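You operate a simulated robot arm through the tools that you are given. There is no shell and no other tool.

The job below is to be done with a simulated robot arm. You get a single attempt, and the scene is never put back.

Task
Change the flow pump's disc for the size on the job card.
Fine: switch the pump off before you unlock; lock the new disc in, then switch on again; the old disc goes into the empty holder; LOCK all the way; leave the FLOW knob and the third disc alone.
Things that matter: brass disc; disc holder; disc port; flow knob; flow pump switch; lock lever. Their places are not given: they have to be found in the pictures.

The check looks at the end state, three seconds after you hand in, the way a careful person would. Anything else that was tipped, shoved, dropped, spilled or broken makes it a failure.

Robot
A 6-joint arm with a two-finger gripper, fixed in place. Base frame: the origin is on the floor under the middle of its stand, x ahead of it, y to its left, z up; the work surface is at about z = 850. Units: mm, rad, N and s.
It reaches about 1417 mm from its shoulder. Its first joint turns from -2.897 to 2.897 rad. Payload 3.43 kg.
The TCP is the grasp point between the finger pads, 20 mm short of the fingertips. In the tool frame z runs along the fingers and y along their closing line. The gripper opens to 190 mm; its body begins 248 mm behind the TCP.
Orientation is that of the tool frame in the base frame, as a unit quaternion [x, y, z, w]. With the fingers straight down and closing along the base's y, the tool's x points along the base's -x, its y along +y and its z along -z.

Tools
- The arm moves only by the tool jog_arm. Its argument "deltas" is a list of rows, each a list of 3 entries, a list of its own where there are three numbers: the finger opening in mm, from 0 to 190, then the shift along the base's x, y, z in mm, then the turn, a rotation vector about the base's x, y, z in rad. In form: [[fingers, [dx, dy, dz], [rx, ry, rz]], ...]. A call has 1 to 20 rows; each row is the pose to reach, as a shift and turn from the pose commanded when the call began. Rows are played at 5 a second. More than 50 mm and 0.15 rad between two rows, or a gripper value outside its range, and nothing of the call is played. Where a pose cannot be reached the arm comes as near as it can. A force on the tool above 40 N (or 10 N above the force at the start of the call, whichever is more), or a blocked arm, ends the call early, and 0.2 s more pass. Each finger travels about 153 mm/s and halts on what it meets, pressing with about 44 N; the grip force reading is that of the motor and also rises with nothing between the fingers. The clock runs only during rows and for 0.2 s after the last one: add rows that repeat a pose to give the fingers time. It gives the time, the measured TCP pose, the force on the tool (base axes), the opening and the grip force at its end, in the units of the frame above (readings bear some noise), with the torque about the TCP (base axes, N m) and any sound that the robot's microphone picked up.
- Cameras (640 x 400 px; columns grow to the right, rows downward): "scene" is fixed at [400.7, 649.4, 1631.3]; the picture's right is [-0.78, -0.62, 0.00], its down [-0.41, 0.52, -0.75] and it looks along [0.47, -0.59, -0.66] (base axes); focal length 324 px, centre (320, 200). "wrist" rides on the gripper at [70, -8, -288] in the tool frame; the picture's right is [0.12, 0.99, 0.00], its down [-0.96, 0.12, -0.25] and it looks along [-0.25, 0.03, 0.97] (tool axes); focal length 261 px, centre (320, 200).
- grab_frame(camera): a new picture of that camera. No time passes.
- lift_body(by): moves the trunk up (or, below 0, down) by that many mm; the arm rides with it, the base frame stays. It gives what a move gives, with no picture.
- locate(camera, pixels): for up to 12 pixels [column, row] of the newest picture of that camera ("zoom" is the newest enlarged one), the place [x, y, z] in the base frame of the surface seen there, good to about 3 mm. No time passes.
- close_up(camera, box): a new picture of the part [left, top, right, bottom] of that camera's present view, enlarged. No time passes.
- close_job(): hands the job in; it is judged then, once.

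Open the gripper and draw the arm clear of the work before you hand the job in, unless the task says otherwise.

The tools are called after "Emit:" by a JSON object that holds its "method" and its "body". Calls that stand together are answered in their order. jog_arm: Moves the arm, as the interface text tells. Its arguments: {"type":"object","properties":{"deltas":{"type":"array","items":{"type":"array"}}},"required":["deltas"]} The other tools are called the same way: lift_body (by) moves the trunk up or down; grab_frame (camera) takes a picture; locate (camera, pixels) gives the place of the surface under pixels of a picture; close_up (camera, box) takes an enlarged picture of a part of a camera's view; close_job () hands the job in.

At the start:

```text
time_s: 0.0
position: [595.3, -41.4, 1195.4]
orientation: [0.0, 1.0, 0.0, 0.0]
contact_force: [0.8, 0.6, 0.3]
torque: [0.01, 0.02, 0.01]
opening: 189.8
gripper_force: 0.0
trunk travel left (down, up): [-250.0, 190.0]
```

scene: 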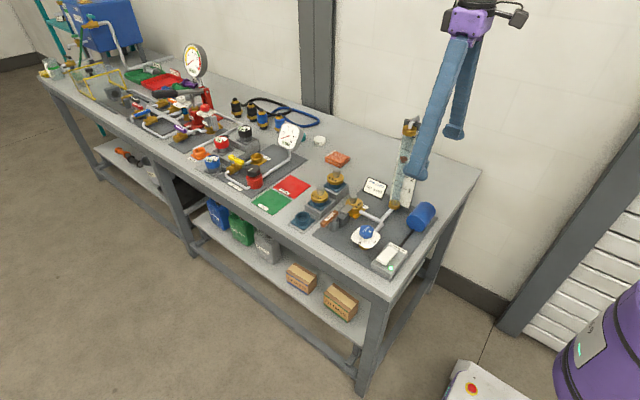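
wrist: 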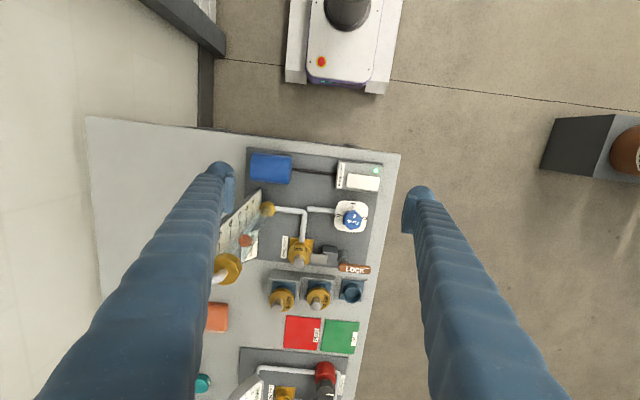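

The pump is under the gripper in the wrist picture (around 240-400, 150-310). I take enlarged pictures of it from both cameras.

Emit:
{"method": "close_up", "body": {"camera": "wrist", "box": [220, 140, 400, 320]}}

Emit:
{"method": "close_up", "body": {"camera": "scene", "box": [280, 110, 450, 280]}}

```text
2.22 times, centred on (310, 230) of wrist
```

zoom: 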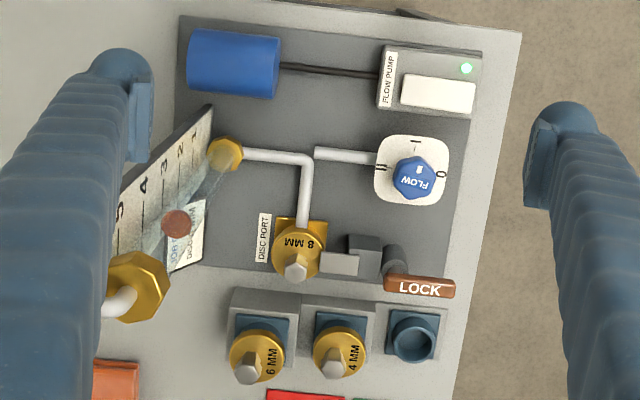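

```text
2.35 times, centred on (365, 195) of scene
```

zoom: 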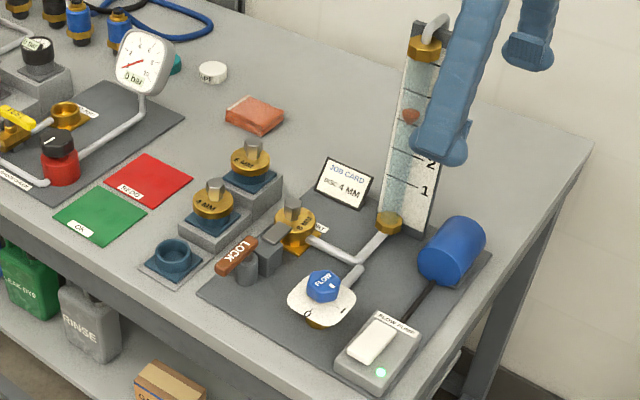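

The job card seems to read "DISC 4 MM", the port holds 8 MM, the holders hold 6 MM and 4 MM, and the third is empty. I look closer at the card, the lever and the switch.

Emit:
{"method": "close_up", "body": {"camera": "scene", "box": [355, 165, 400, 205]}}

Emit:
{"method": "close_up", "body": {"camera": "scene", "box": [285, 160, 375, 250]}}

Emit:
{"method": "close_up", "body": {"camera": "scene", "box": [340, 190, 440, 280]}}

Emit:
{"method": "close_up", "body": {"camera": "wrist", "box": [260, 220, 380, 310]}}

```text
10.00 times, centred on (378, 185) of scene
```

zoom: 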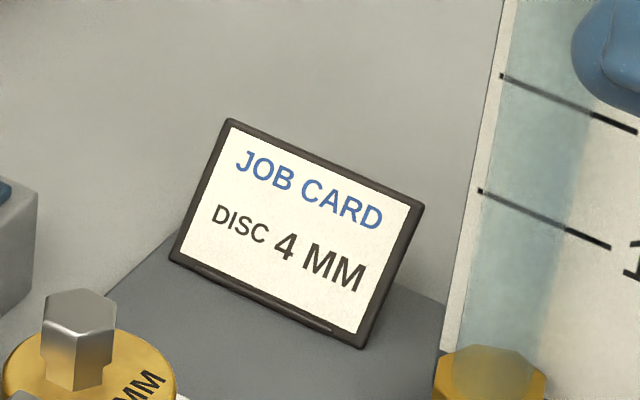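

```text
4.44 times, centred on (330, 205) of scene
```

zoom: 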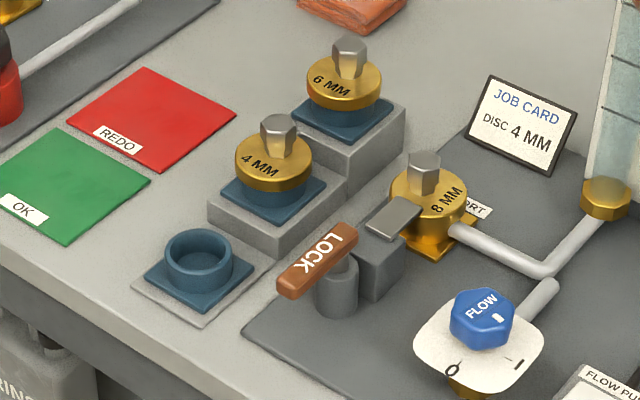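

```text
4.44 times, centred on (390, 235) of scene
```

zoom: 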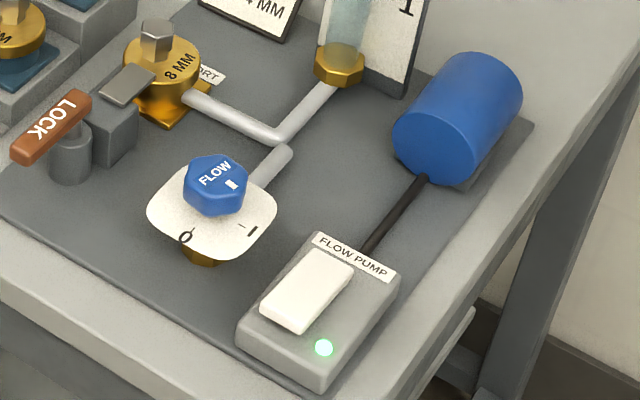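

```text
4.44 times, centred on (320, 265) of wrist
```

zoom: 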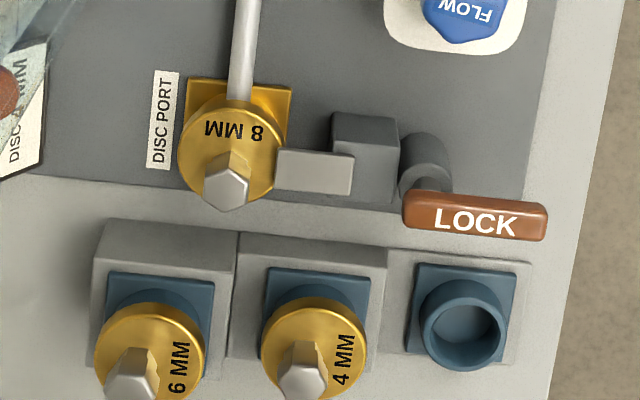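

The card asks for 4 MM. I locate features in the newest zoom (wrist): disc knobs, port, clamp tongue, lever ends, and empty holder.

Emit:
{"method": "locate", "body": {"camera": "zoom", "pixels": [[228, 168], [230, 130], [315, 160], [415, 205], [540, 220], [475, 220], [425, 150], [462, 325], [303, 360], [315, 315], [132, 365], [140, 320]]}}

Emit:
{"method": "locate", "body": {"camera": "wrist", "pixels": [[354, 182], [360, 184], [375, 171], [345, 176], [352, 218], [340, 207], [365, 230], [270, 168], [272, 208], [240, 240]]}}

```text
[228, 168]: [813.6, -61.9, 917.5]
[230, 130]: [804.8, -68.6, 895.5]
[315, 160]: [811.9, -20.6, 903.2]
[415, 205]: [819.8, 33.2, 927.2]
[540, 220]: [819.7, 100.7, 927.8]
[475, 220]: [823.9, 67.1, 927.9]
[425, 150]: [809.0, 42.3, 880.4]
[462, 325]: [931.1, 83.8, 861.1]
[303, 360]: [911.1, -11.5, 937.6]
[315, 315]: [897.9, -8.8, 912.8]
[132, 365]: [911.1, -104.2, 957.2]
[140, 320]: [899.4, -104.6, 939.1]
```

```text
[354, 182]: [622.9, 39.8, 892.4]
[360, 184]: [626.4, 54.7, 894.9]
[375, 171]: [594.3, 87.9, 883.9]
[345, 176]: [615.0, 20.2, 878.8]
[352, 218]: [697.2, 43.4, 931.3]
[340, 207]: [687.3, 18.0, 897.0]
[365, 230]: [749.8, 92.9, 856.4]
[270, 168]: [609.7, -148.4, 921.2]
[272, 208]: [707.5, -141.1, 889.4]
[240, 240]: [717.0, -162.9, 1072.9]
```

I check the height of the tall flow tube and the elbow (scene ~ (405,125)) for clearance, plus switch rocker ends in the scene picture.

Emit:
{"method": "locate", "body": {"camera": "scene", "pixels": [[411, 122], [410, 130], [404, 140], [414, 118], [403, 200], [396, 204], [377, 190], [365, 232], [420, 215], [390, 258]]}}

Emit:
{"method": "close_up", "body": {"camera": "scene", "box": [365, 235, 415, 280]}}

```text
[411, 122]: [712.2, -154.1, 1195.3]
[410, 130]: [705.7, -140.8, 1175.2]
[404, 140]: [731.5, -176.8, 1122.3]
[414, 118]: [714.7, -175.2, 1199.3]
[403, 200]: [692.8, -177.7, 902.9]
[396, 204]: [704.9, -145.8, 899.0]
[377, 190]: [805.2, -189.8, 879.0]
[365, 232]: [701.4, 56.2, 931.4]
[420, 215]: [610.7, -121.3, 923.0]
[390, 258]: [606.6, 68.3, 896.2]
```

```text
8.89 times, centred on (390, 258) of scene
```

zoom: 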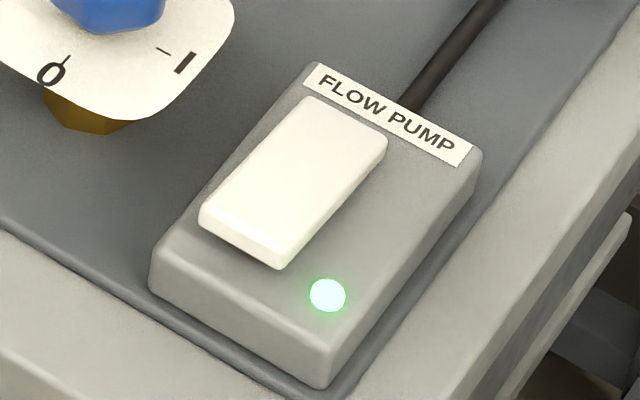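

Emit:
{"method": "locate", "body": {"camera": "zoom", "pixels": [[310, 105], [375, 145], [345, 130], [290, 185], [215, 215], [280, 250], [245, 230], [240, 255], [327, 295], [255, 310], [300, 290], [470, 170]]}}

```text
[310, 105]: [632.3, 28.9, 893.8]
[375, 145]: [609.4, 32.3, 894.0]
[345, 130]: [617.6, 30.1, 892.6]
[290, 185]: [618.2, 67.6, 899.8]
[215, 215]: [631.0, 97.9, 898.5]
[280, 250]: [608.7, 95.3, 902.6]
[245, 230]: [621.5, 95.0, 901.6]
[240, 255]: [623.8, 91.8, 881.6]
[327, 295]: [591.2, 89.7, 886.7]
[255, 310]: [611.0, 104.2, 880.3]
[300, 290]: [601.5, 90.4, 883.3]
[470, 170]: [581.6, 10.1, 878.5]
```

The rocker's +y end (y≈95, z≈901) stands higher than the -y end (z≈893), so it's pressed on at -y; pressing near (621, 90) will switch it off. I close the fingers and move over that end at a safe height.

Emit:
{"method": "jog_arm", "body": {"deltas": [[100, [0, 0, 0], [0, 0, 0]], [40, [0, 0, 0], [0, 0, 0]], [0, [0, 0, 0], [0, 0, 0]], [0, [0, 30, 0], [0, 0, 0]], [0, [10, 70, 0], [0, 0, 0]], [0, [20, 110, 0], [0, 0, 0]], [0, [26, 131, 0], [0, 0, 0]], [0, [26, 131, 0], [0, 0, 0]]]}}

Emit:
{"method": "grab_frame", "body": {"camera": "wrist"}}

Emit:
{"method": "grab_frame", "body": {"camera": "scene"}}

```text
time_s: 1.8
position: [620.5, 88.4, 1195.2]
orientation: [0.0, 1.0, 0.0, 0.0]
contact_force: [1.3, 0.4, 0.0]
torque: [-0.04, 0.01, 0.01]
opening: 0.0
gripper_force: 34.7
trunk travel left (down, up): [-250.0, 190.0]
```

```text
taken
```

wrist: 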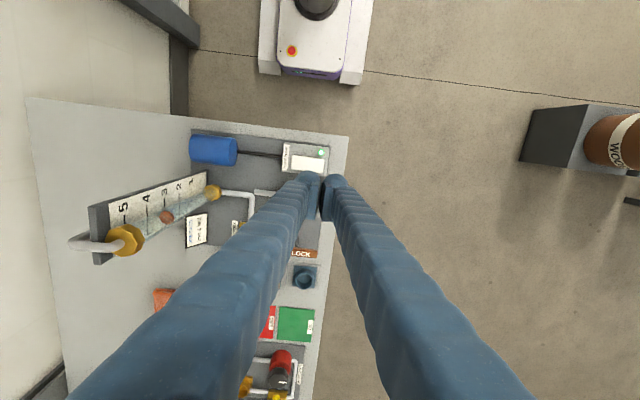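

```text
taken
```

scene: 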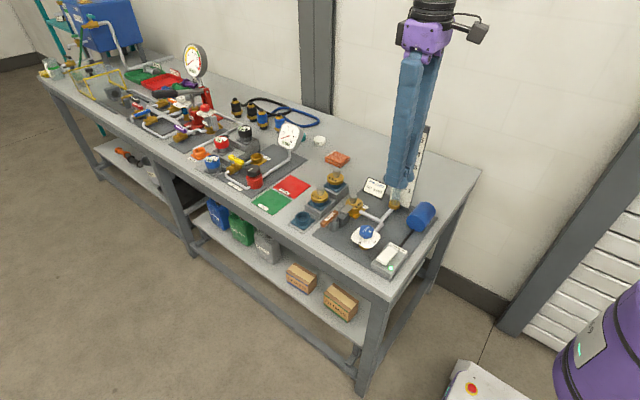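

Fingers closed are about 50 px wide together near (322,185); I zoom to learn their tip shape before pressing.

Emit:
{"method": "close_up", "body": {"camera": "wrist", "box": [270, 130, 370, 230]}}

Emit:
{"method": "close_up", "body": {"camera": "scene", "box": [360, 130, 440, 220]}}

```text
4.00 times, centred on (320, 180) of wrist
```

zoom: 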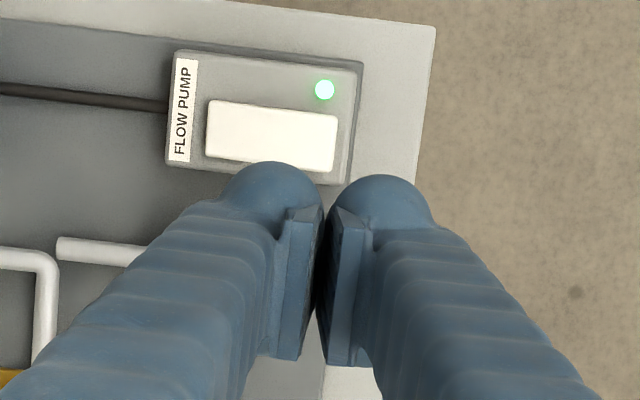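

```text
4.44 times, centred on (400, 175) of scene
```

zoom: 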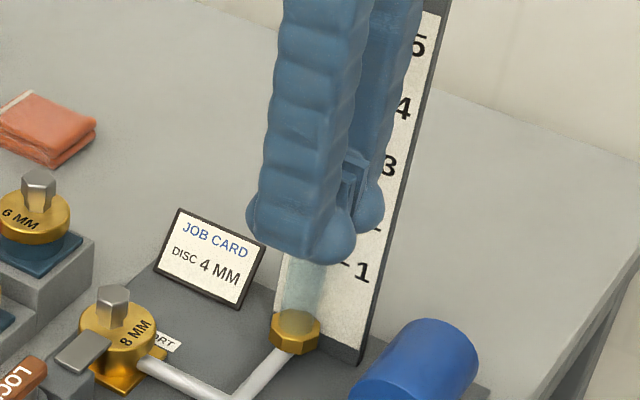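

I measure the finger tips with the scene zoom and the wrist picture.

Emit:
{"method": "locate", "body": {"camera": "zoom", "pixels": [[340, 255], [300, 240], [258, 225], [352, 235], [376, 215], [355, 175], [310, 200], [265, 180]]}}

Emit:
{"method": "locate", "body": {"camera": "wrist", "pixels": [[308, 173], [295, 178], [337, 176], [347, 182], [318, 190], [325, 190], [313, 217], [328, 219]]}}

```text
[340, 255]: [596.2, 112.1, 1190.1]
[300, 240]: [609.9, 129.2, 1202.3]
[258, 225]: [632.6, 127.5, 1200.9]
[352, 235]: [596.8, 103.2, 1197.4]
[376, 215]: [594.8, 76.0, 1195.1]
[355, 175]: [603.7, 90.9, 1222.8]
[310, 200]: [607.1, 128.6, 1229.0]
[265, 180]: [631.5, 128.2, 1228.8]
```

```text
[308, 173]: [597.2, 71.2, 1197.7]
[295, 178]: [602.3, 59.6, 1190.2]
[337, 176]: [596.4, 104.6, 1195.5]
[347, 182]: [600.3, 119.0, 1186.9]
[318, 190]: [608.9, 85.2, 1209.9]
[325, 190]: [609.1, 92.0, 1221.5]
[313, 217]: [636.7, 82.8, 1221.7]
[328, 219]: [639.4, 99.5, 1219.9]
```

Each finger is about 40 mm thick in y and 55 mm wide in x, with rounded tips. I shift to y=110 so the -y finger lands on the rocker's raised end (y≈90) and descend to just above it.

Emit:
{"method": "jog_arm", "body": {"deltas": [[0, [0, 22, 0], [0, 0, 0]], [0, [0, 22, -45], [0, 0, 0]], [0, [0, 22, -90], [0, 0, 0]], [0, [0, 22, -135], [0, 0, 0]], [0, [0, 22, -180], [0, 0, 0]], [0, [0, 22, -220], [0, 0, 0]], [0, [0, 22, -250], [0, 0, 0]], [0, [0, 22, -265], [0, 0, 0]], [0, [0, 22, -265], [0, 0, 0]]]}}

Emit:
{"method": "close_up", "body": {"camera": "scene", "box": [345, 200, 435, 290]}}

Emit:
{"method": "grab_frame", "body": {"camera": "wrist"}}

```text
time_s: 3.8
position: [622.3, 111.5, 930.2]
orientation: [0.0, 1.0, 0.0, 0.0]
contact_force: [0.9, 0.4, 0.7]
torque: [-0.01, 0.0, 0.01]
opening: 0.0
gripper_force: 34.0
trunk travel left (down, up): [-250.0, 190.0]
```

```text
4.44 times, centred on (390, 245) of scene
```

zoom: 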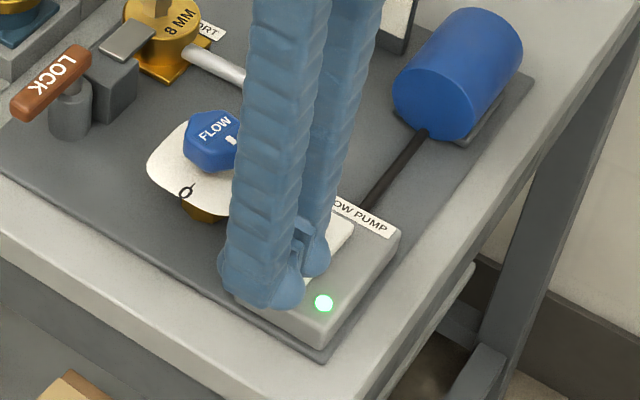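

```text
taken
```

wrist: 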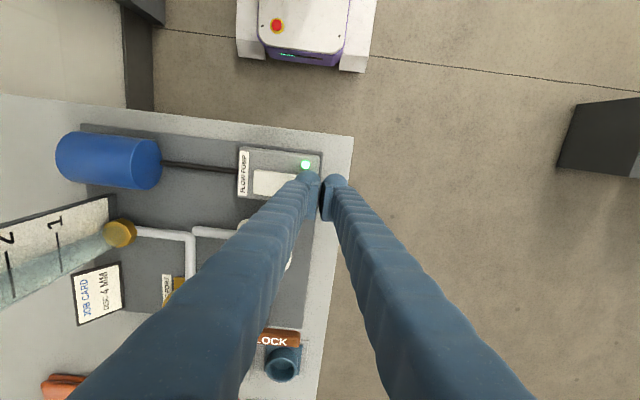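

Clear above the rocker. I press down in small steps from z=930 to about 908.

Emit:
{"method": "jog_arm", "body": {"deltas": [[0, [0, 0, -4], [0, 0, 0]], [0, [0, 0, -8], [0, 0, 0]], [0, [0, 0, -11], [0, 0, 0]], [0, [0, 0, -14], [0, 0, 0]], [0, [0, 0, -17], [0, 0, 0]], [0, [0, 0, -20], [0, 0, 0]]]}}

Emit:
{"method": "close_up", "body": {"camera": "scene", "box": [345, 200, 435, 290]}}

```text
time_s: 5.2
position: [621.4, 110.5, 910.5]
orientation: [-0.001, 1.0, 0.001, -0.001]
contact_force: [-0.1, -0.7, 0.3]
torque: [-0.02, -0.01, -0.01]
opening: 0.0
gripper_force: 34.7
trunk travel left (down, up): [-250.0, 190.0]
```

```text
4.44 times, centred on (390, 245) of scene
```

zoom: 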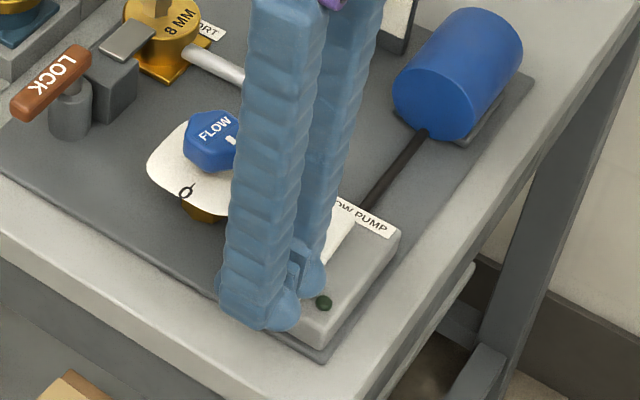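

The LED at zoom (324,303) is dark: the pump is off. I raise, and move over the lever with the fingers open to see it from above.

Emit:
{"method": "jog_arm", "body": {"deltas": [[0, [0, 0, 30], [0, 0, 0]], [0, [0, 0, 80], [0, 0, 0]], [0, [0, 0, 130], [0, 0, 0]], [0, [0, 0, 180], [0, 0, 0]], [0, [0, 0, 230], [0, 0, 0]], [0, [45, 0, 250], [0, 0, 0]], [40, [90, -20, 250], [0, 0, 0]], [100, [130, -40, 250], [0, 0, 0]], [150, [160, -60, 250], [0, 0, 0]], [190, [180, -65, 250], [0, 0, 0]], [190, [180, -65, 250], [0, 0, 0]]]}}

Emit:
{"method": "grab_frame", "body": {"camera": "wrist"}}

Emit:
{"method": "grab_frame", "body": {"camera": "scene"}}

```text
time_s: 7.6
position: [803.6, 45.3, 1160.7]
orientation: [0.0, 1.0, 0.0, 0.0]
contact_force: [-0.1, -0.3, -0.2]
torque: [-0.02, 0.0, 0.0]
opening: 189.8
gripper_force: 0.1
trunk travel left (down, up): [-250.0, 190.0]
```

```text
taken
```

wrist: 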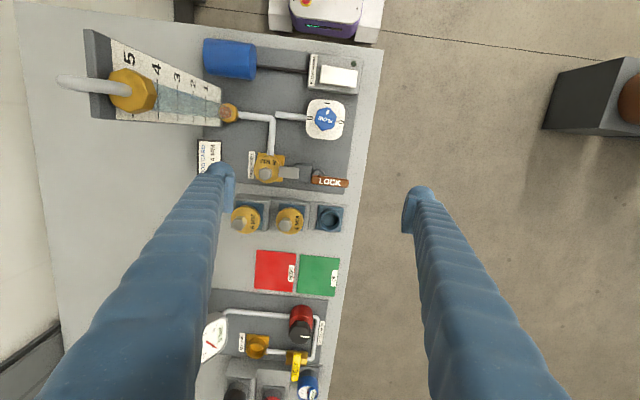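

```text
taken
```

scene: 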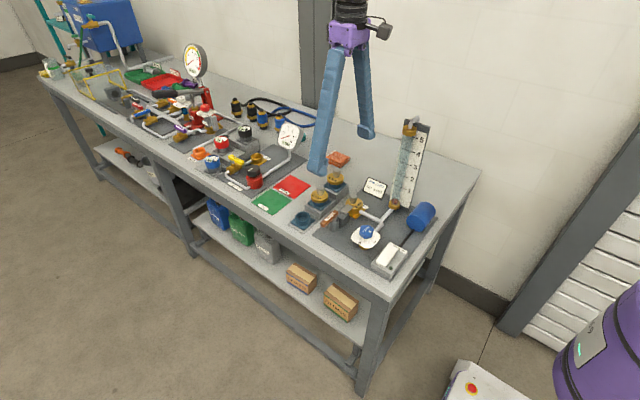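

The pump LED is dark and the tube's float has dropped. I zoom on the lever, port and holders.

Emit:
{"method": "close_up", "body": {"camera": "wrist", "box": [225, 135, 365, 240]}}

Emit:
{"method": "close_up", "body": {"camera": "scene", "box": [310, 190, 370, 235]}}

```text
3.81 times, centred on (295, 188) of wrist
```

zoom: 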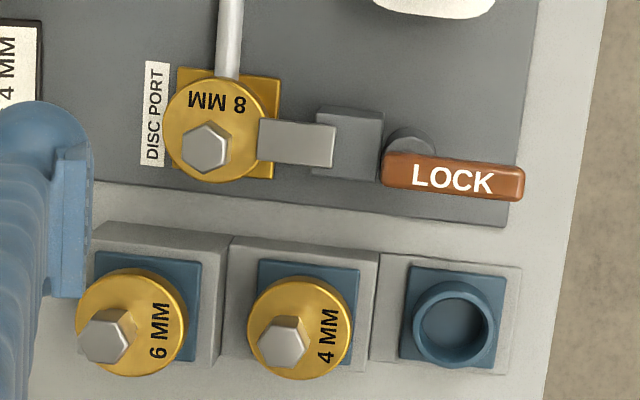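

```text
8.89 times, centred on (340, 212) of scene
```

zoom: 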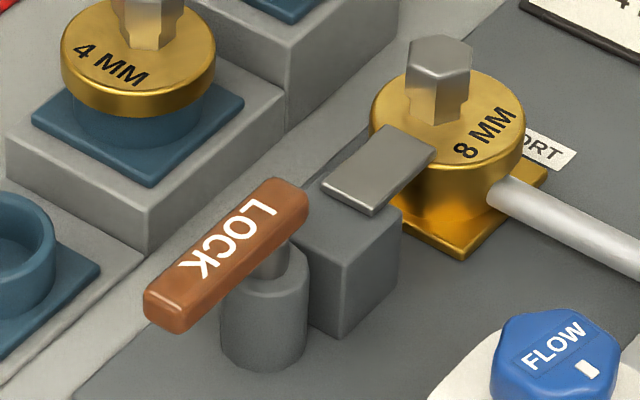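

I locate lever ends, the post, and the tongue in the scene zoom.

Emit:
{"method": "locate", "body": {"camera": "zoom", "pixels": [[295, 200], [165, 305], [270, 185], [300, 215], [150, 290], [185, 310], [265, 275], [235, 270], [300, 270], [265, 330], [345, 200], [410, 150]]}}

Emit:
{"method": "locate", "body": {"camera": "wrist", "pixels": [[347, 182], [313, 180], [330, 183], [319, 171], [265, 174], [284, 173], [297, 173], [306, 172], [330, 219], [289, 225], [240, 225]]}}

```text
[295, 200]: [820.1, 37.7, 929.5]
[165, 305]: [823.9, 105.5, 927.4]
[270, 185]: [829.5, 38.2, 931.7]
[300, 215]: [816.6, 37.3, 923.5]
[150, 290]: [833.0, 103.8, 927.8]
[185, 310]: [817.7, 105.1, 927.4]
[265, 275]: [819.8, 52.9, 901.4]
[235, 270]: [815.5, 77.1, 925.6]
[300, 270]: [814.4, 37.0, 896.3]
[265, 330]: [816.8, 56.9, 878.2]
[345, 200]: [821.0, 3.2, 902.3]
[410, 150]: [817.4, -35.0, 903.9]
```

```text
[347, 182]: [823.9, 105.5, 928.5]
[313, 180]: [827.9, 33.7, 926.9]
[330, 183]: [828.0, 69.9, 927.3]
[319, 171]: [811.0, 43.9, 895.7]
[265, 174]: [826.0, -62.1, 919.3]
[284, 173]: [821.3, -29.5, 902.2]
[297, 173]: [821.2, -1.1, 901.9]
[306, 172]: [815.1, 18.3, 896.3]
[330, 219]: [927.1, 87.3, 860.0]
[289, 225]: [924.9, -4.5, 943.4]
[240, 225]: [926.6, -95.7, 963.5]
```

The lever bar runs y≈33–107 at x≈825, z≈910–928, on a vertical post at about (825,43). I turn the gripper -90° about z (closing along x) and hover above the lever's free end with a 50 mm opening.

Emit:
{"method": "jog_arm", "body": {"deltas": [[150, [5, 10, 0], [0, 0, -0.145]], [110, [10, 20, 0], [0, 0, -0.29]], [70, [15, 30, 0], [0, 0, -0.435]], [50, [21, 47, 0], [0, 0, -0.58]], [50, [21, 47, 0], [0, 0, -0.725]], [50, [21, 47, 0], [0, 0, -0.87]], [50, [21, 47, 0], [0, 0, -1.015]], [50, [21, 47, 0], [0, 0, -1.16]], [50, [21, 47, 0], [0, 0, -1.305]], [50, [21, 47, 0], [0, 0, -1.45]], [50, [21, 47, 0], [0, 0, -1.5708]], [50, [21, 47, -40], [0, 0, -1.5708]], [50, [21, 47, -80], [0, 0, -1.5708]], [50, [21, 47, -120], [0, 0, -1.5708]], [50, [21, 47, -160], [0, 0, -1.5708]], [50, [21, 47, -190], [0, 0, -1.5708]], [50, [21, 47, -190], [0, 0, -1.5708]]]}}

Emit:
{"method": "grab_frame", "body": {"camera": "wrist"}}

Emit:
{"method": "close_up", "body": {"camera": "scene", "box": [290, 150, 410, 250]}}

```text
time_s: 11.2
position: [822.5, 93.8, 970.0]
orientation: [0.707, 0.707, 0.0, 0.0]
contact_force: [-0.5, 0.2, -0.4]
torque: [0.0, -0.02, 0.0]
opening: 49.9
gripper_force: 0.0
trunk travel left (down, up): [-250.0, 190.0]
```

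```text
taken
```

wrist: 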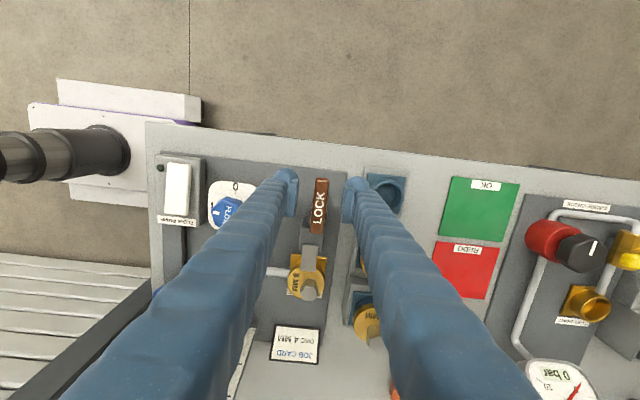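

```text
4.00 times, centred on (350, 200) of scene
```

zoom: 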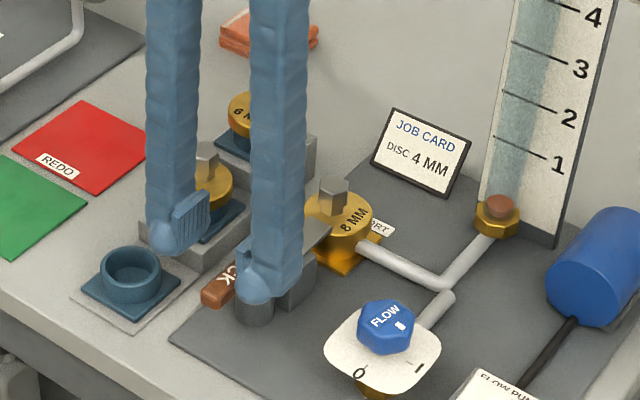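

The bar (wrist (320,205)) is between the fingers. I descend 42 mm so the fingers flank the bar.

Emit:
{"method": "jog_arm", "body": {"deltas": [[50, [2, -2, -15], [0, 0, 0]], [50, [2, -2, -30], [0, 0, 0]], [50, [2, -2, -42], [0, 0, 0]], [50, [2, -2, -42], [0, 0, 0]]]}}

Emit:
{"method": "grab_frame", "body": {"camera": "wrist"}}

Emit:
{"method": "close_up", "body": {"camera": "scene", "box": [290, 150, 410, 250]}}

```text
time_s: 12.2
position: [823.8, 91.4, 928.0]
orientation: [0.707, 0.707, -0.001, -0.001]
contact_force: [-0.9, 0.0, -0.9]
torque: [-0.02, 0.02, 0.0]
opening: 49.9
gripper_force: 0.1
trunk travel left (down, up): [-250.0, 190.0]
```

```text
taken
```

wrist: 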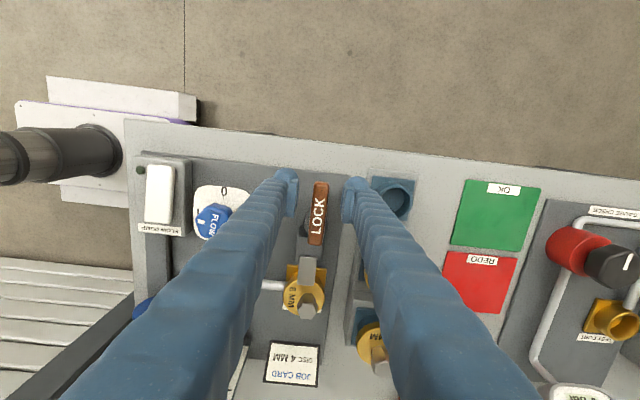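

```text
4.00 times, centred on (350, 200) of scene
```

zoom: 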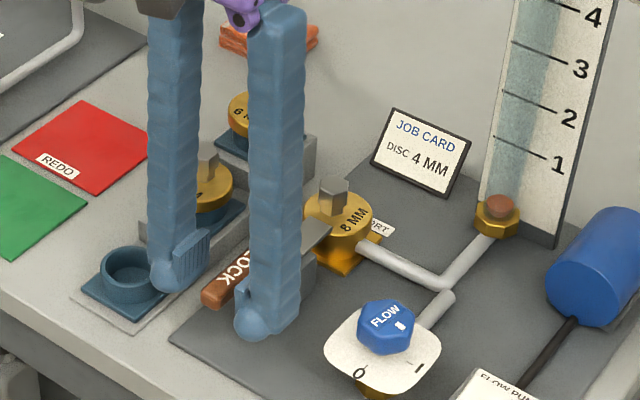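

Fingers flank the bar with about 15 mm either side. I test the turning direction gently, first toward -x (the +x finger pushing), in 3 mm steps.

Emit:
{"method": "jog_arm", "body": {"deltas": [[50, [-6, 0, 0], [0, 0, 0]], [50, [-10, 0, 0], [0, 0, 0]], [50, [-13, 0, 0], [0, 0, 0]], [50, [-15, 0, 0], [0, 0, 0]], [50, [-17, 0, 0], [0, 0, 0]], [50, [-19, 0, 0], [0, 0, 0]]]}}

Emit:
{"method": "grab_frame", "body": {"camera": "wrist"}}

```text
time_s: 13.6
position: [804.9, 90.3, 928.5]
orientation: [0.707, 0.707, -0.001, 0.0]
contact_force: [1.0, 0.7, 0.3]
torque: [0.02, -0.03, 0.04]
opening: 50.8
gripper_force: 0.5
trunk travel left (down, up): [-250.0, 190.0]
```

```text
taken
```

wrist: 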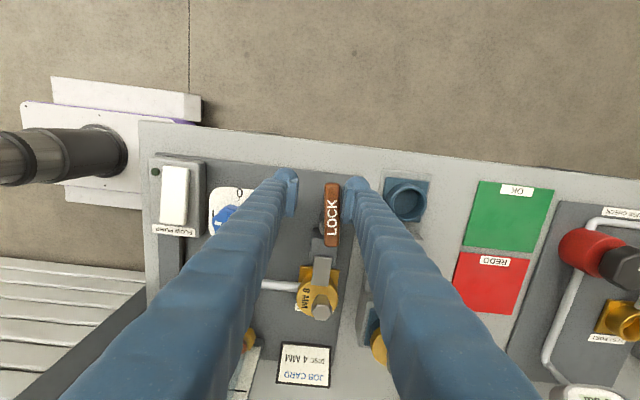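

Opening reads 50.8, so contact is starting. I zoom to see whether the bar turned.

Emit:
{"method": "close_up", "body": {"camera": "wrist", "box": [270, 160, 390, 260]}}

Emit:
{"method": "jog_arm", "body": {"deltas": [[50, [-2, 0, 0], [0, 0, 0]], [50, [-4, 0, 0], [0, 0, 0]], [50, [-6, 0, 0], [0, 0, 0]]]}}

Emit:
{"method": "close_up", "body": {"camera": "wrist", "box": [270, 160, 390, 260]}}

```text
4.00 times, centred on (330, 210) of wrist
```

zoom: 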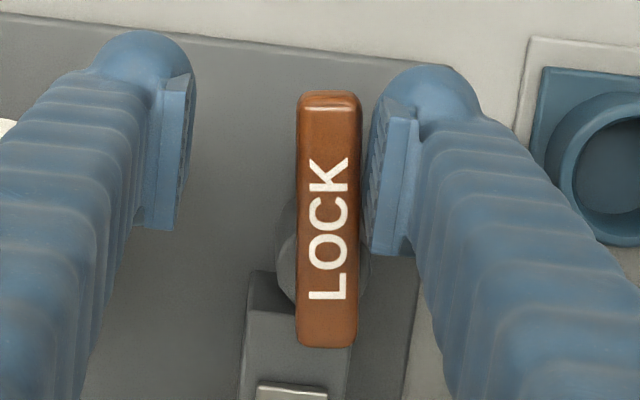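

```text
time_s: 14.4
position: [798.5, 91.6, 928.4]
orientation: [0.707, 0.707, 0.0, 0.001]
contact_force: [0.4, 0.6, 0.1]
torque: [0.01, 0.01, 0.01]
opening: 50.6
gripper_force: 0.1
trunk travel left (down, up): [-250.0, 190.0]
```

```text
4.00 times, centred on (330, 210) of wrist
```

zoom: 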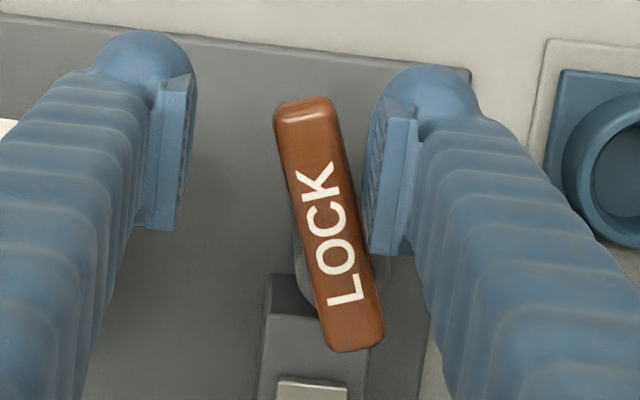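

The lever turns freely from +y toward -x. I follow its arc around the pivot (~(825,45)), turning the gripper with it, up to about 0.9 rad, then look.

Emit:
{"method": "jog_arm", "body": {"deltas": [[46, [7.7, -1.7, 0], [0, 0, 0.15]], [42, [1.3, -4.9, 0], [0, 0, 0.295]], [42, [-4.6, -9.1, 0], [0, 0, 0.44]], [42, [-9.9, -14, 0], [0, 0, 0.585]], [42, [-14.3, -19.7, 0], [0, 0, 0.73]], [42, [-17.9, -26, 0], [0, 0, 0.875]], [42, [-17.9, -26, 0], [0, 0, 0.9]]]}}

Emit:
{"method": "grab_frame", "body": {"camera": "wrist"}}

Emit:
{"method": "close_up", "body": {"camera": "scene", "box": [290, 150, 410, 250]}}

```text
time_s: 16.0
position: [781.8, 65.7, 929.2]
orientation: [0.328, 0.945, -0.001, 0.0]
contact_force: [0.1, -0.6, 0.2]
torque: [0.0, 0.0, -0.01]
opening: 42.2
gripper_force: 0.1
trunk travel left (down, up): [-250.0, 190.0]
```

```text
taken
```

wrist: 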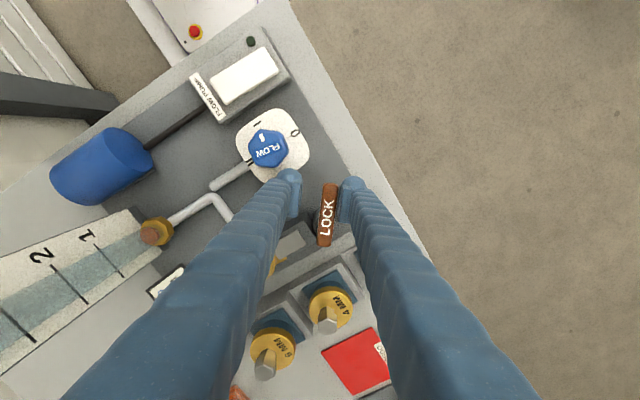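

```text
4.00 times, centred on (350, 200) of scene
```

zoom: 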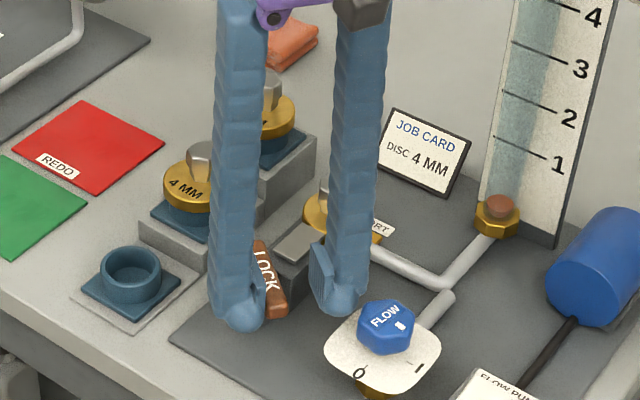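

The lever has followed (wrist (328,215)) and the tongue has drawn back. I narrow the opening to 30 mm for clearance from the FLOW knob and continue the arc to about 90°.

Emit:
{"method": "jog_arm", "body": {"deltas": [[30, [3.7, 4.7, 0], [0, 0, 0]], [30, [0.3, -1.5, 0], [0, 0, 0.15]], [30, [-2, -8.3, 0], [0, 0, 0.3]], [30, [-3.4, -15.2, 0], [0, 0, 0.45]], [30, [-3.6, -22.3, 0], [0, 0, 0.6]], [30, [-3.4, -25.6, 0], [0, 0, 0.67]], [30, [-3.4, -25.6, 0], [0, 0, 0.67]]]}}

Emit:
{"method": "grab_frame", "body": {"camera": "wrist"}}

Emit:
{"method": "close_up", "body": {"camera": "scene", "box": [290, 150, 410, 250]}}

```text
time_s: 17.6
position: [778.2, 40.9, 929.2]
orientation: [0.0, 1.0, 0.0, 0.0]
contact_force: [0.7, 0.0, -0.3]
torque: [0.0, -0.01, 0.03]
opening: 30.1
gripper_force: 0.5
trunk travel left (down, up): [-250.0, 190.0]
```

```text
taken
```

wrist: 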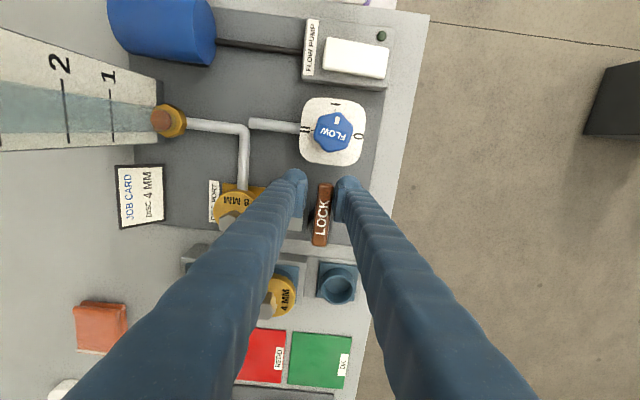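

```text
4.00 times, centred on (350, 200) of scene
```

zoom: 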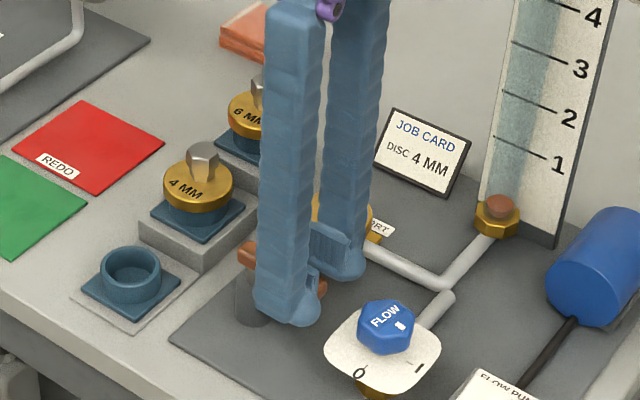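

The lever now points along -x. I push 5 mm more toward -y to feel for the stop.

Emit:
{"method": "jog_arm", "body": {"deltas": [[30, [0, -2, 0], [0, 0, 0]], [30, [0, -4, 0], [0, 0, 0]], [30, [0, -6, 0], [0, 0, 0]]]}}

Emit:
{"method": "close_up", "body": {"camera": "wrist", "box": [260, 150, 380, 250]}}

```text
time_s: 18.4
position: [778.1, 35.1, 929.5]
orientation: [0.001, 1.0, 0.0, 0.0]
contact_force: [1.3, 13.5, 1.7]
torque: [0.14, -0.02, 0.04]
opening: 37.7
gripper_force: 7.2
trunk travel left (down, up): [-250.0, 190.0]
```

```text
4.00 times, centred on (320, 200) of wrist
```

zoom: 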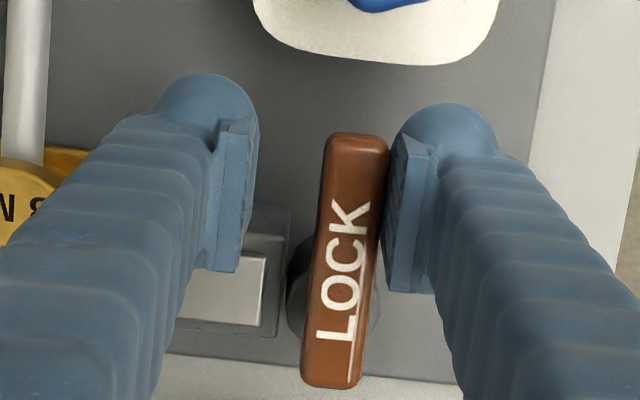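

The stop is felt (13.5 N, fingers pushed to 37.7 mm), so the lever is fully unlocked and the tongue is back on its block. I back off, rise, and look at the port.

Emit:
{"method": "jog_arm", "body": {"deltas": [[30, [0, 3, 0], [0, 0, 0]], [34, [0, 4, 0], [0, 0, 0]], [34, [0, 4, 20], [0, 0, 0]], [34, [0, 4, 60], [0, 0, 0]], [34, [0, 4, 110], [0, 0, 0]], [34, [0, 4, 150], [0, 0, 0]], [34, [0, 4, 150], [0, 0, 0]]]}}

Emit:
{"method": "grab_frame", "body": {"camera": "wrist"}}

Emit:
{"method": "close_up", "body": {"camera": "scene", "box": [290, 160, 390, 240]}}

```text
time_s: 20.0
position: [777.7, 39.1, 1079.3]
orientation: [0.0, 1.0, -0.001, 0.0]
contact_force: [-0.2, 1.1, 0.0]
torque: [0.0, 0.0, -0.02]
opening: 34.0
gripper_force: 0.1
trunk travel left (down, up): [-250.0, 190.0]
```

```text
taken
```

wrist: 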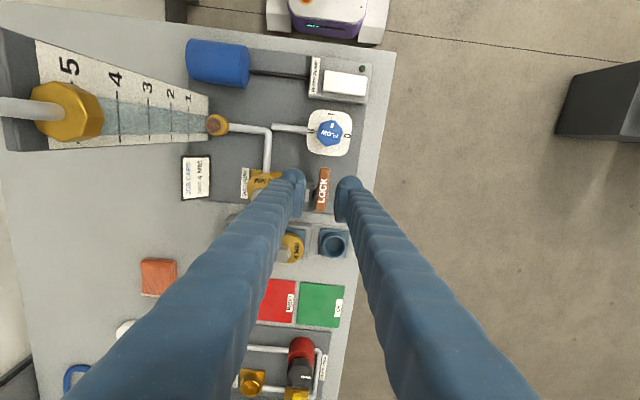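

```text
5.00 times, centred on (340, 200) of scene
```

zoom: 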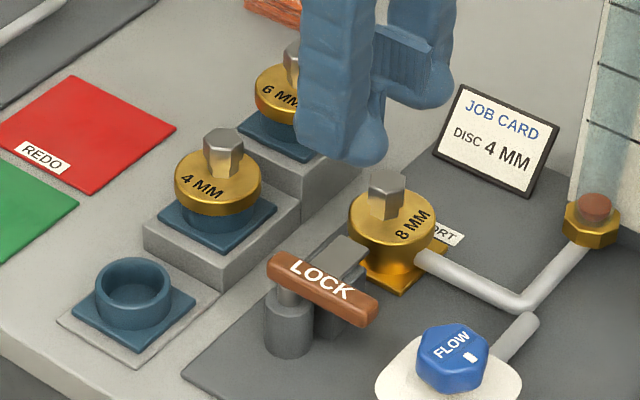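

The tongue is clear of the 8 MM disc. I locate knob and disc edges in this zoom for precise centres.

Emit:
{"method": "locate", "body": {"camera": "zoom", "pixels": [[387, 182], [370, 180], [404, 182], [387, 210], [352, 215], [433, 225], [390, 190], [375, 205], [400, 205], [350, 250], [325, 300], [275, 262]]}}

Emit:
{"method": "locate", "body": {"camera": "zoom", "pixels": [[224, 137], [206, 135], [242, 138], [222, 165], [177, 185], [260, 195], [220, 205], [133, 270], [97, 290], [168, 290], [133, 315], [133, 300]]}}

```text
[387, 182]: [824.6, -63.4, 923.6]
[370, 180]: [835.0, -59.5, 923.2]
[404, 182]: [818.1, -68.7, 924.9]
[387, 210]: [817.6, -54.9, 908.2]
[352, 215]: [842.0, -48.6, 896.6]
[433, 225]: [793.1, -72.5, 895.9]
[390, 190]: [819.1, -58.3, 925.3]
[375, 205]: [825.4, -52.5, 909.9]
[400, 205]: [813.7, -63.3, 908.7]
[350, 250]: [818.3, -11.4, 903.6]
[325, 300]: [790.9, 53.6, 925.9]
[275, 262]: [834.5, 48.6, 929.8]
```

```text
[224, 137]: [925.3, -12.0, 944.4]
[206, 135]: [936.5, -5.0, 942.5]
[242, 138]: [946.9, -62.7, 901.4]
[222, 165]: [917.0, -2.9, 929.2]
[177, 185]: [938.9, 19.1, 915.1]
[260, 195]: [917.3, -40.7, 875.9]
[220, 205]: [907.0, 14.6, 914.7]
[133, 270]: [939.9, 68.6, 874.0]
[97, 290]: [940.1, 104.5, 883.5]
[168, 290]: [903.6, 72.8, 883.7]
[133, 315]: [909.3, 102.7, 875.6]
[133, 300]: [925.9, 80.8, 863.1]
```

Now I hover over the port with the fingers wide open for an unobstructed view from above to measure the centres.

Emit:
{"method": "jog_arm", "body": {"deltas": [[34, [20, -30, 0], [0, 0, 0]], [34, [40, -65, 0], [0, 0, 0]], [80, [47, -100, 0], [0, 0, 0]], [120, [47, -104, 0], [0, 0, 0]], [160, [47, -104, 0], [0, 0, 0]], [160, [47, -104, 0], [0, 0, 0]]]}}

Emit:
{"method": "grab_frame", "body": {"camera": "wrist"}}

Emit:
{"method": "close_up", "body": {"camera": "wrist", "box": [250, 150, 390, 250]}}

```text
time_s: 21.4
position: [824.3, -68.2, 1078.4]
orientation: [0.0, 1.0, 0.0, -0.001]
contact_force: [-0.7, 0.0, -0.8]
torque: [0.03, -0.01, 0.01]
opening: 159.9
gripper_force: 0.1
trunk travel left (down, up): [-250.0, 190.0]
```

```text
taken
```

wrist: 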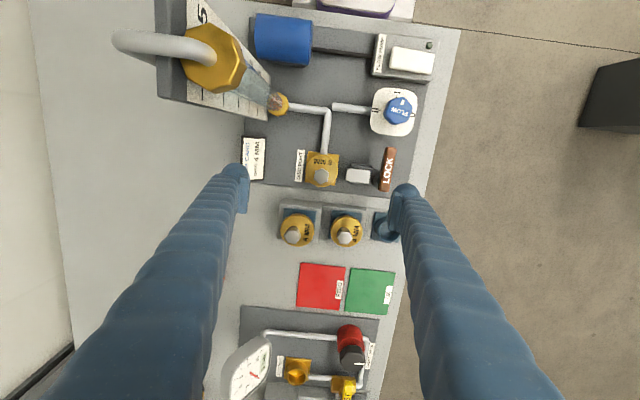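

```text
4.00 times, centred on (320, 200) of wrist
```

zoom: 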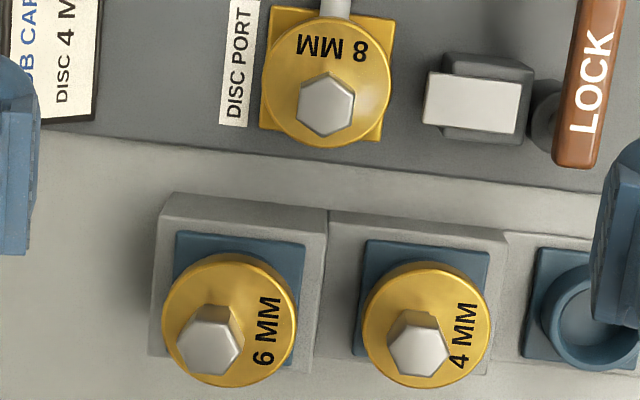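

I query disc rim and knob-top points in this near-vertical wrist zoom.

Emit:
{"method": "locate", "body": {"camera": "zoom", "pixels": [[326, 105], [300, 90], [326, 75], [353, 97], [350, 122], [324, 136], [299, 121], [270, 85], [386, 85], [327, 143], [300, 35], [355, 35]]}}

Emit:
{"method": "locate", "body": {"camera": "zoom", "pixels": [[418, 350], [388, 350], [447, 350], [418, 326], [420, 374], [368, 325], [485, 325], [425, 384], [585, 300], [585, 365], [550, 320], [590, 345]]}}

```text
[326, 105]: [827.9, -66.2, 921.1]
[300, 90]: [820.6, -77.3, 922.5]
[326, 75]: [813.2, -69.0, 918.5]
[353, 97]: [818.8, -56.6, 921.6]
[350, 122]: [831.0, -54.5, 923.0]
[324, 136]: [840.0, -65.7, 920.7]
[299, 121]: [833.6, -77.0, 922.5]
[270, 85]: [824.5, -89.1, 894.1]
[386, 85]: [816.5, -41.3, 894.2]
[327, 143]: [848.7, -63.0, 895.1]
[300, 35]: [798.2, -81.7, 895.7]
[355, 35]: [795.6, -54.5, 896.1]
```

```text
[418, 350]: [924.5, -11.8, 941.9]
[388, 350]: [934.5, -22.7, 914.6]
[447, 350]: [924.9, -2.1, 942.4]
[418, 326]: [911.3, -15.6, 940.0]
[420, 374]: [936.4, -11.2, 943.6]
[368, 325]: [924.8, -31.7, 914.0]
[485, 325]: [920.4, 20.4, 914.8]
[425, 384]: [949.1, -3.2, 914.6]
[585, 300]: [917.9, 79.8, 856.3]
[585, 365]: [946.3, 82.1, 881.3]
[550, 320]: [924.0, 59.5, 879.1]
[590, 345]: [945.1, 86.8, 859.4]
```

8 MM knob: centre ≈(826,-66), top ≈923, flats facing ±y (22 mm apart); the 30°-from-x axis also crosses flats and avoids the tongue at y>-25. I rotate to that axis (-60°), set 46 mm opening and descend part way.

Emit:
{"method": "jog_arm", "body": {"deltas": [[120, [1, 0, 0], [0, 0, -0.14]], [80, [1, 0, 0], [0, 0, -0.28]], [46, [1, 0, 0], [0, 0, -0.42]], [46, [1, 0, 0], [0, 0, -0.56]], [46, [1, 0, 0], [0, 0, -0.7]], [46, [1, 0, 0], [0, 0, -0.84]], [46, [1, 0, 0], [0, 0, -0.98]], [46, [1, 0, 0], [0, 0, -1.047]], [46, [1, 0, -40], [0, 0, -1.047]], [46, [1, 0, -80], [0, 0, -1.047]], [46, [1, 0, -110], [0, 0, -1.047]], [46, [1, 0, -110], [0, 0, -1.047]]]}}

Emit:
{"method": "grab_frame", "body": {"camera": "wrist"}}

Emit:
{"method": "close_up", "body": {"camera": "wrist", "box": [260, 150, 380, 250]}}

Emit:
{"method": "close_up", "body": {"camera": "scene", "box": [290, 160, 390, 240]}}

```text
time_s: 24.0
position: [825.4, -66.4, 968.3]
orientation: [0.5, 0.866, 0.0, -0.001]
contact_force: [0.4, -0.7, 0.2]
torque: [0.03, -0.03, 0.01]
opening: 45.9
gripper_force: 0.0
trunk travel left (down, up): [-250.0, 190.0]
```

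```text
taken
```

wrist: 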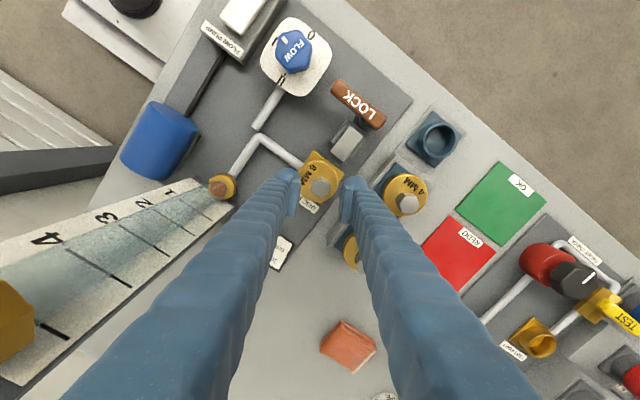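

```text
4.00 times, centred on (320, 200) of wrist
```

zoom: 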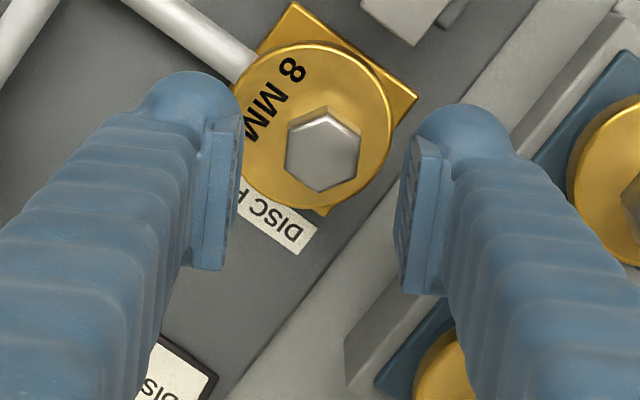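

```text
5.00 times, centred on (340, 200) of scene
```

zoom: 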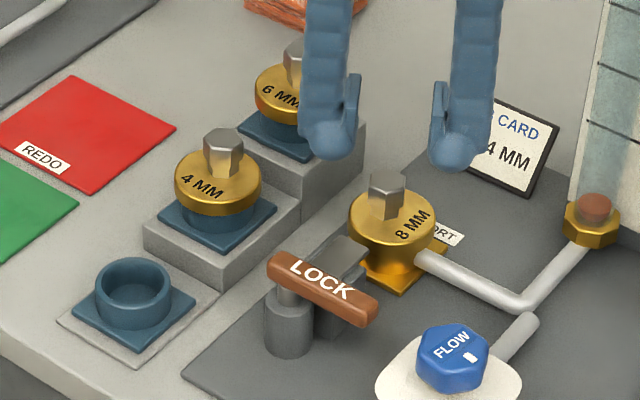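

The knob's flats line up with the pads, centred at zoom u≈323 between the pads at 238 and 408. I descend 47 mm to grasp height.

Emit:
{"method": "jog_arm", "body": {"deltas": [[46, [0, 0, -15], [0, 0, 0]], [46, [0, 0, -30], [0, 0, 0]], [46, [0, 0, -40], [0, 0, 0]], [46, [0, 0, -47], [0, 0, 0]], [46, [0, 0, -47], [0, 0, 0]]]}}

Emit:
{"method": "close_up", "body": {"camera": "wrist", "box": [260, 150, 380, 250]}}

Emit:
{"method": "close_up", "body": {"camera": "scene", "box": [310, 170, 390, 234]}}

```text
time_s: 25.2
position: [826.4, -66.5, 920.6]
orientation: [0.5, 0.866, 0.0, 0.0]
contact_force: [-0.2, -0.1, -0.1]
torque: [0.0, 0.01, -0.02]
opening: 46.0
gripper_force: 0.1
trunk travel left (down, up): [-250.0, 190.0]
```

```text
4.00 times, centred on (320, 200) of wrist
```

zoom: 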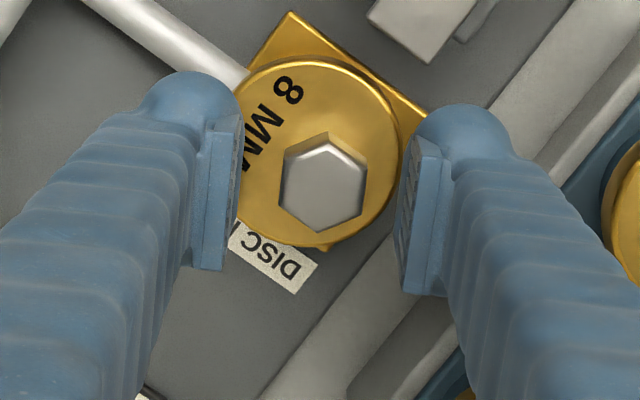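

```text
6.25 times, centred on (350, 202) of scene
```

zoom: 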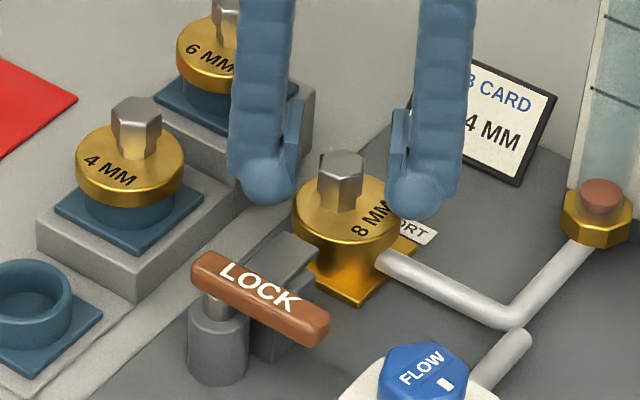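

The knob sits between the pads. I close the fingers on it.

Emit:
{"method": "jog_arm", "body": {"deltas": [[34, [0, 0, 0], [0, 0, 0]], [26, [0, 0, 0], [0, 0, 0]], [20, [0, 0, 0], [0, 0, 0]], [10, [0, 0, 0], [0, 0, 0]], [0, [0, 0, 0], [0, 0, 0]], [0, [0, 0, 0], [0, 0, 0]]]}}

Emit:
{"method": "close_up", "body": {"camera": "wrist", "box": [260, 150, 380, 250]}}

```text
time_s: 26.6
position: [825.0, -65.5, 921.3]
orientation: [0.5, 0.866, -0.001, -0.001]
contact_force: [0.1, 0.3, -0.7]
torque: [0.0, 0.03, -0.02]
opening: 23.3
gripper_force: 44.1
trunk travel left (down, up): [-250.0, 190.0]
```

```text
4.00 times, centred on (320, 200) of wrist
```

zoom: 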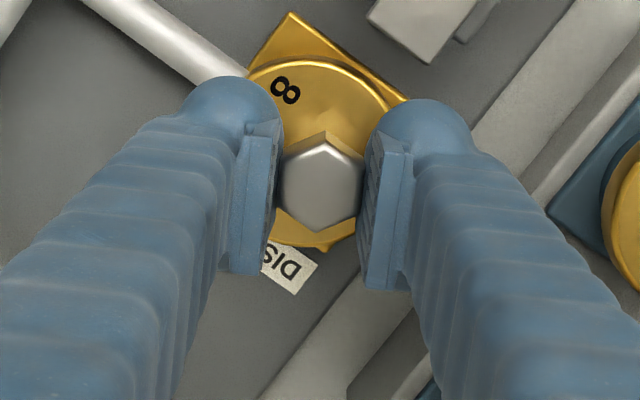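

Gripped at 23.3 mm with almost no side force. I lift straight up slowly.

Emit:
{"method": "jog_arm", "body": {"deltas": [[0, [0, 0, 5], [0, 0, 0]], [0, [0, 0, 10], [0, 0, 0]], [0, [0, 0, 20], [0, 0, 0]], [0, [0, 0, 35], [0, 0, 0]], [0, [0, 0, 55], [0, 0, 0]], [0, [0, 0, 80], [0, 0, 0]], [0, [0, 0, 100], [0, 0, 0]], [0, [0, 0, 100], [0, 0, 0]]]}}

Emit:
{"method": "grab_frame", "body": {"camera": "wrist"}}

Emit:
{"method": "close_up", "body": {"camera": "scene", "box": [290, 140, 400, 240]}}

```text
time_s: 28.4
position: [826.8, -68.4, 1021.6]
orientation: [0.5, 0.866, 0.0, -0.001]
contact_force: [0.0, -0.1, -0.8]
torque: [0.04, 0.0, -0.03]
opening: 23.5
gripper_force: 44.2
trunk travel left (down, up): [-250.0, 190.0]
```

```text
taken
```

wrist: 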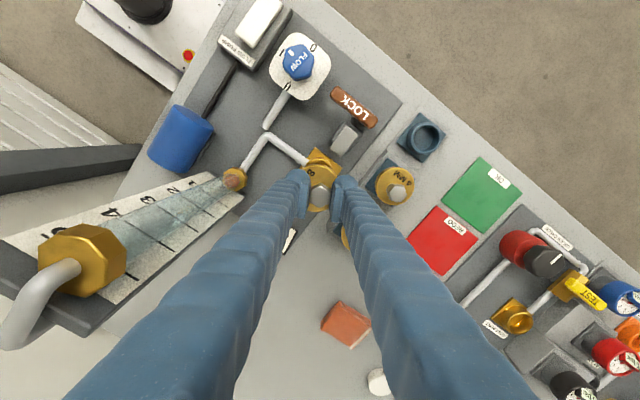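

```text
4.00 times, centred on (345, 190) of scene
```

zoom: 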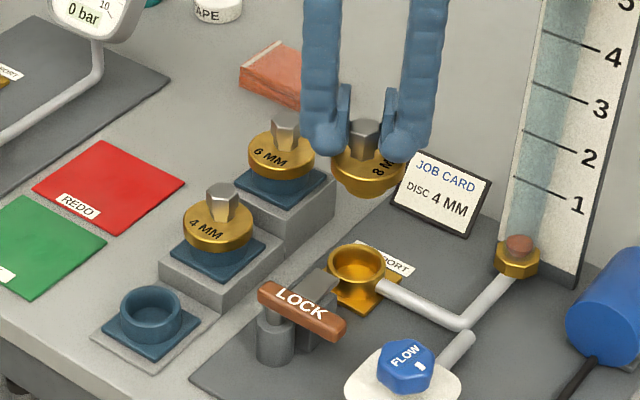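

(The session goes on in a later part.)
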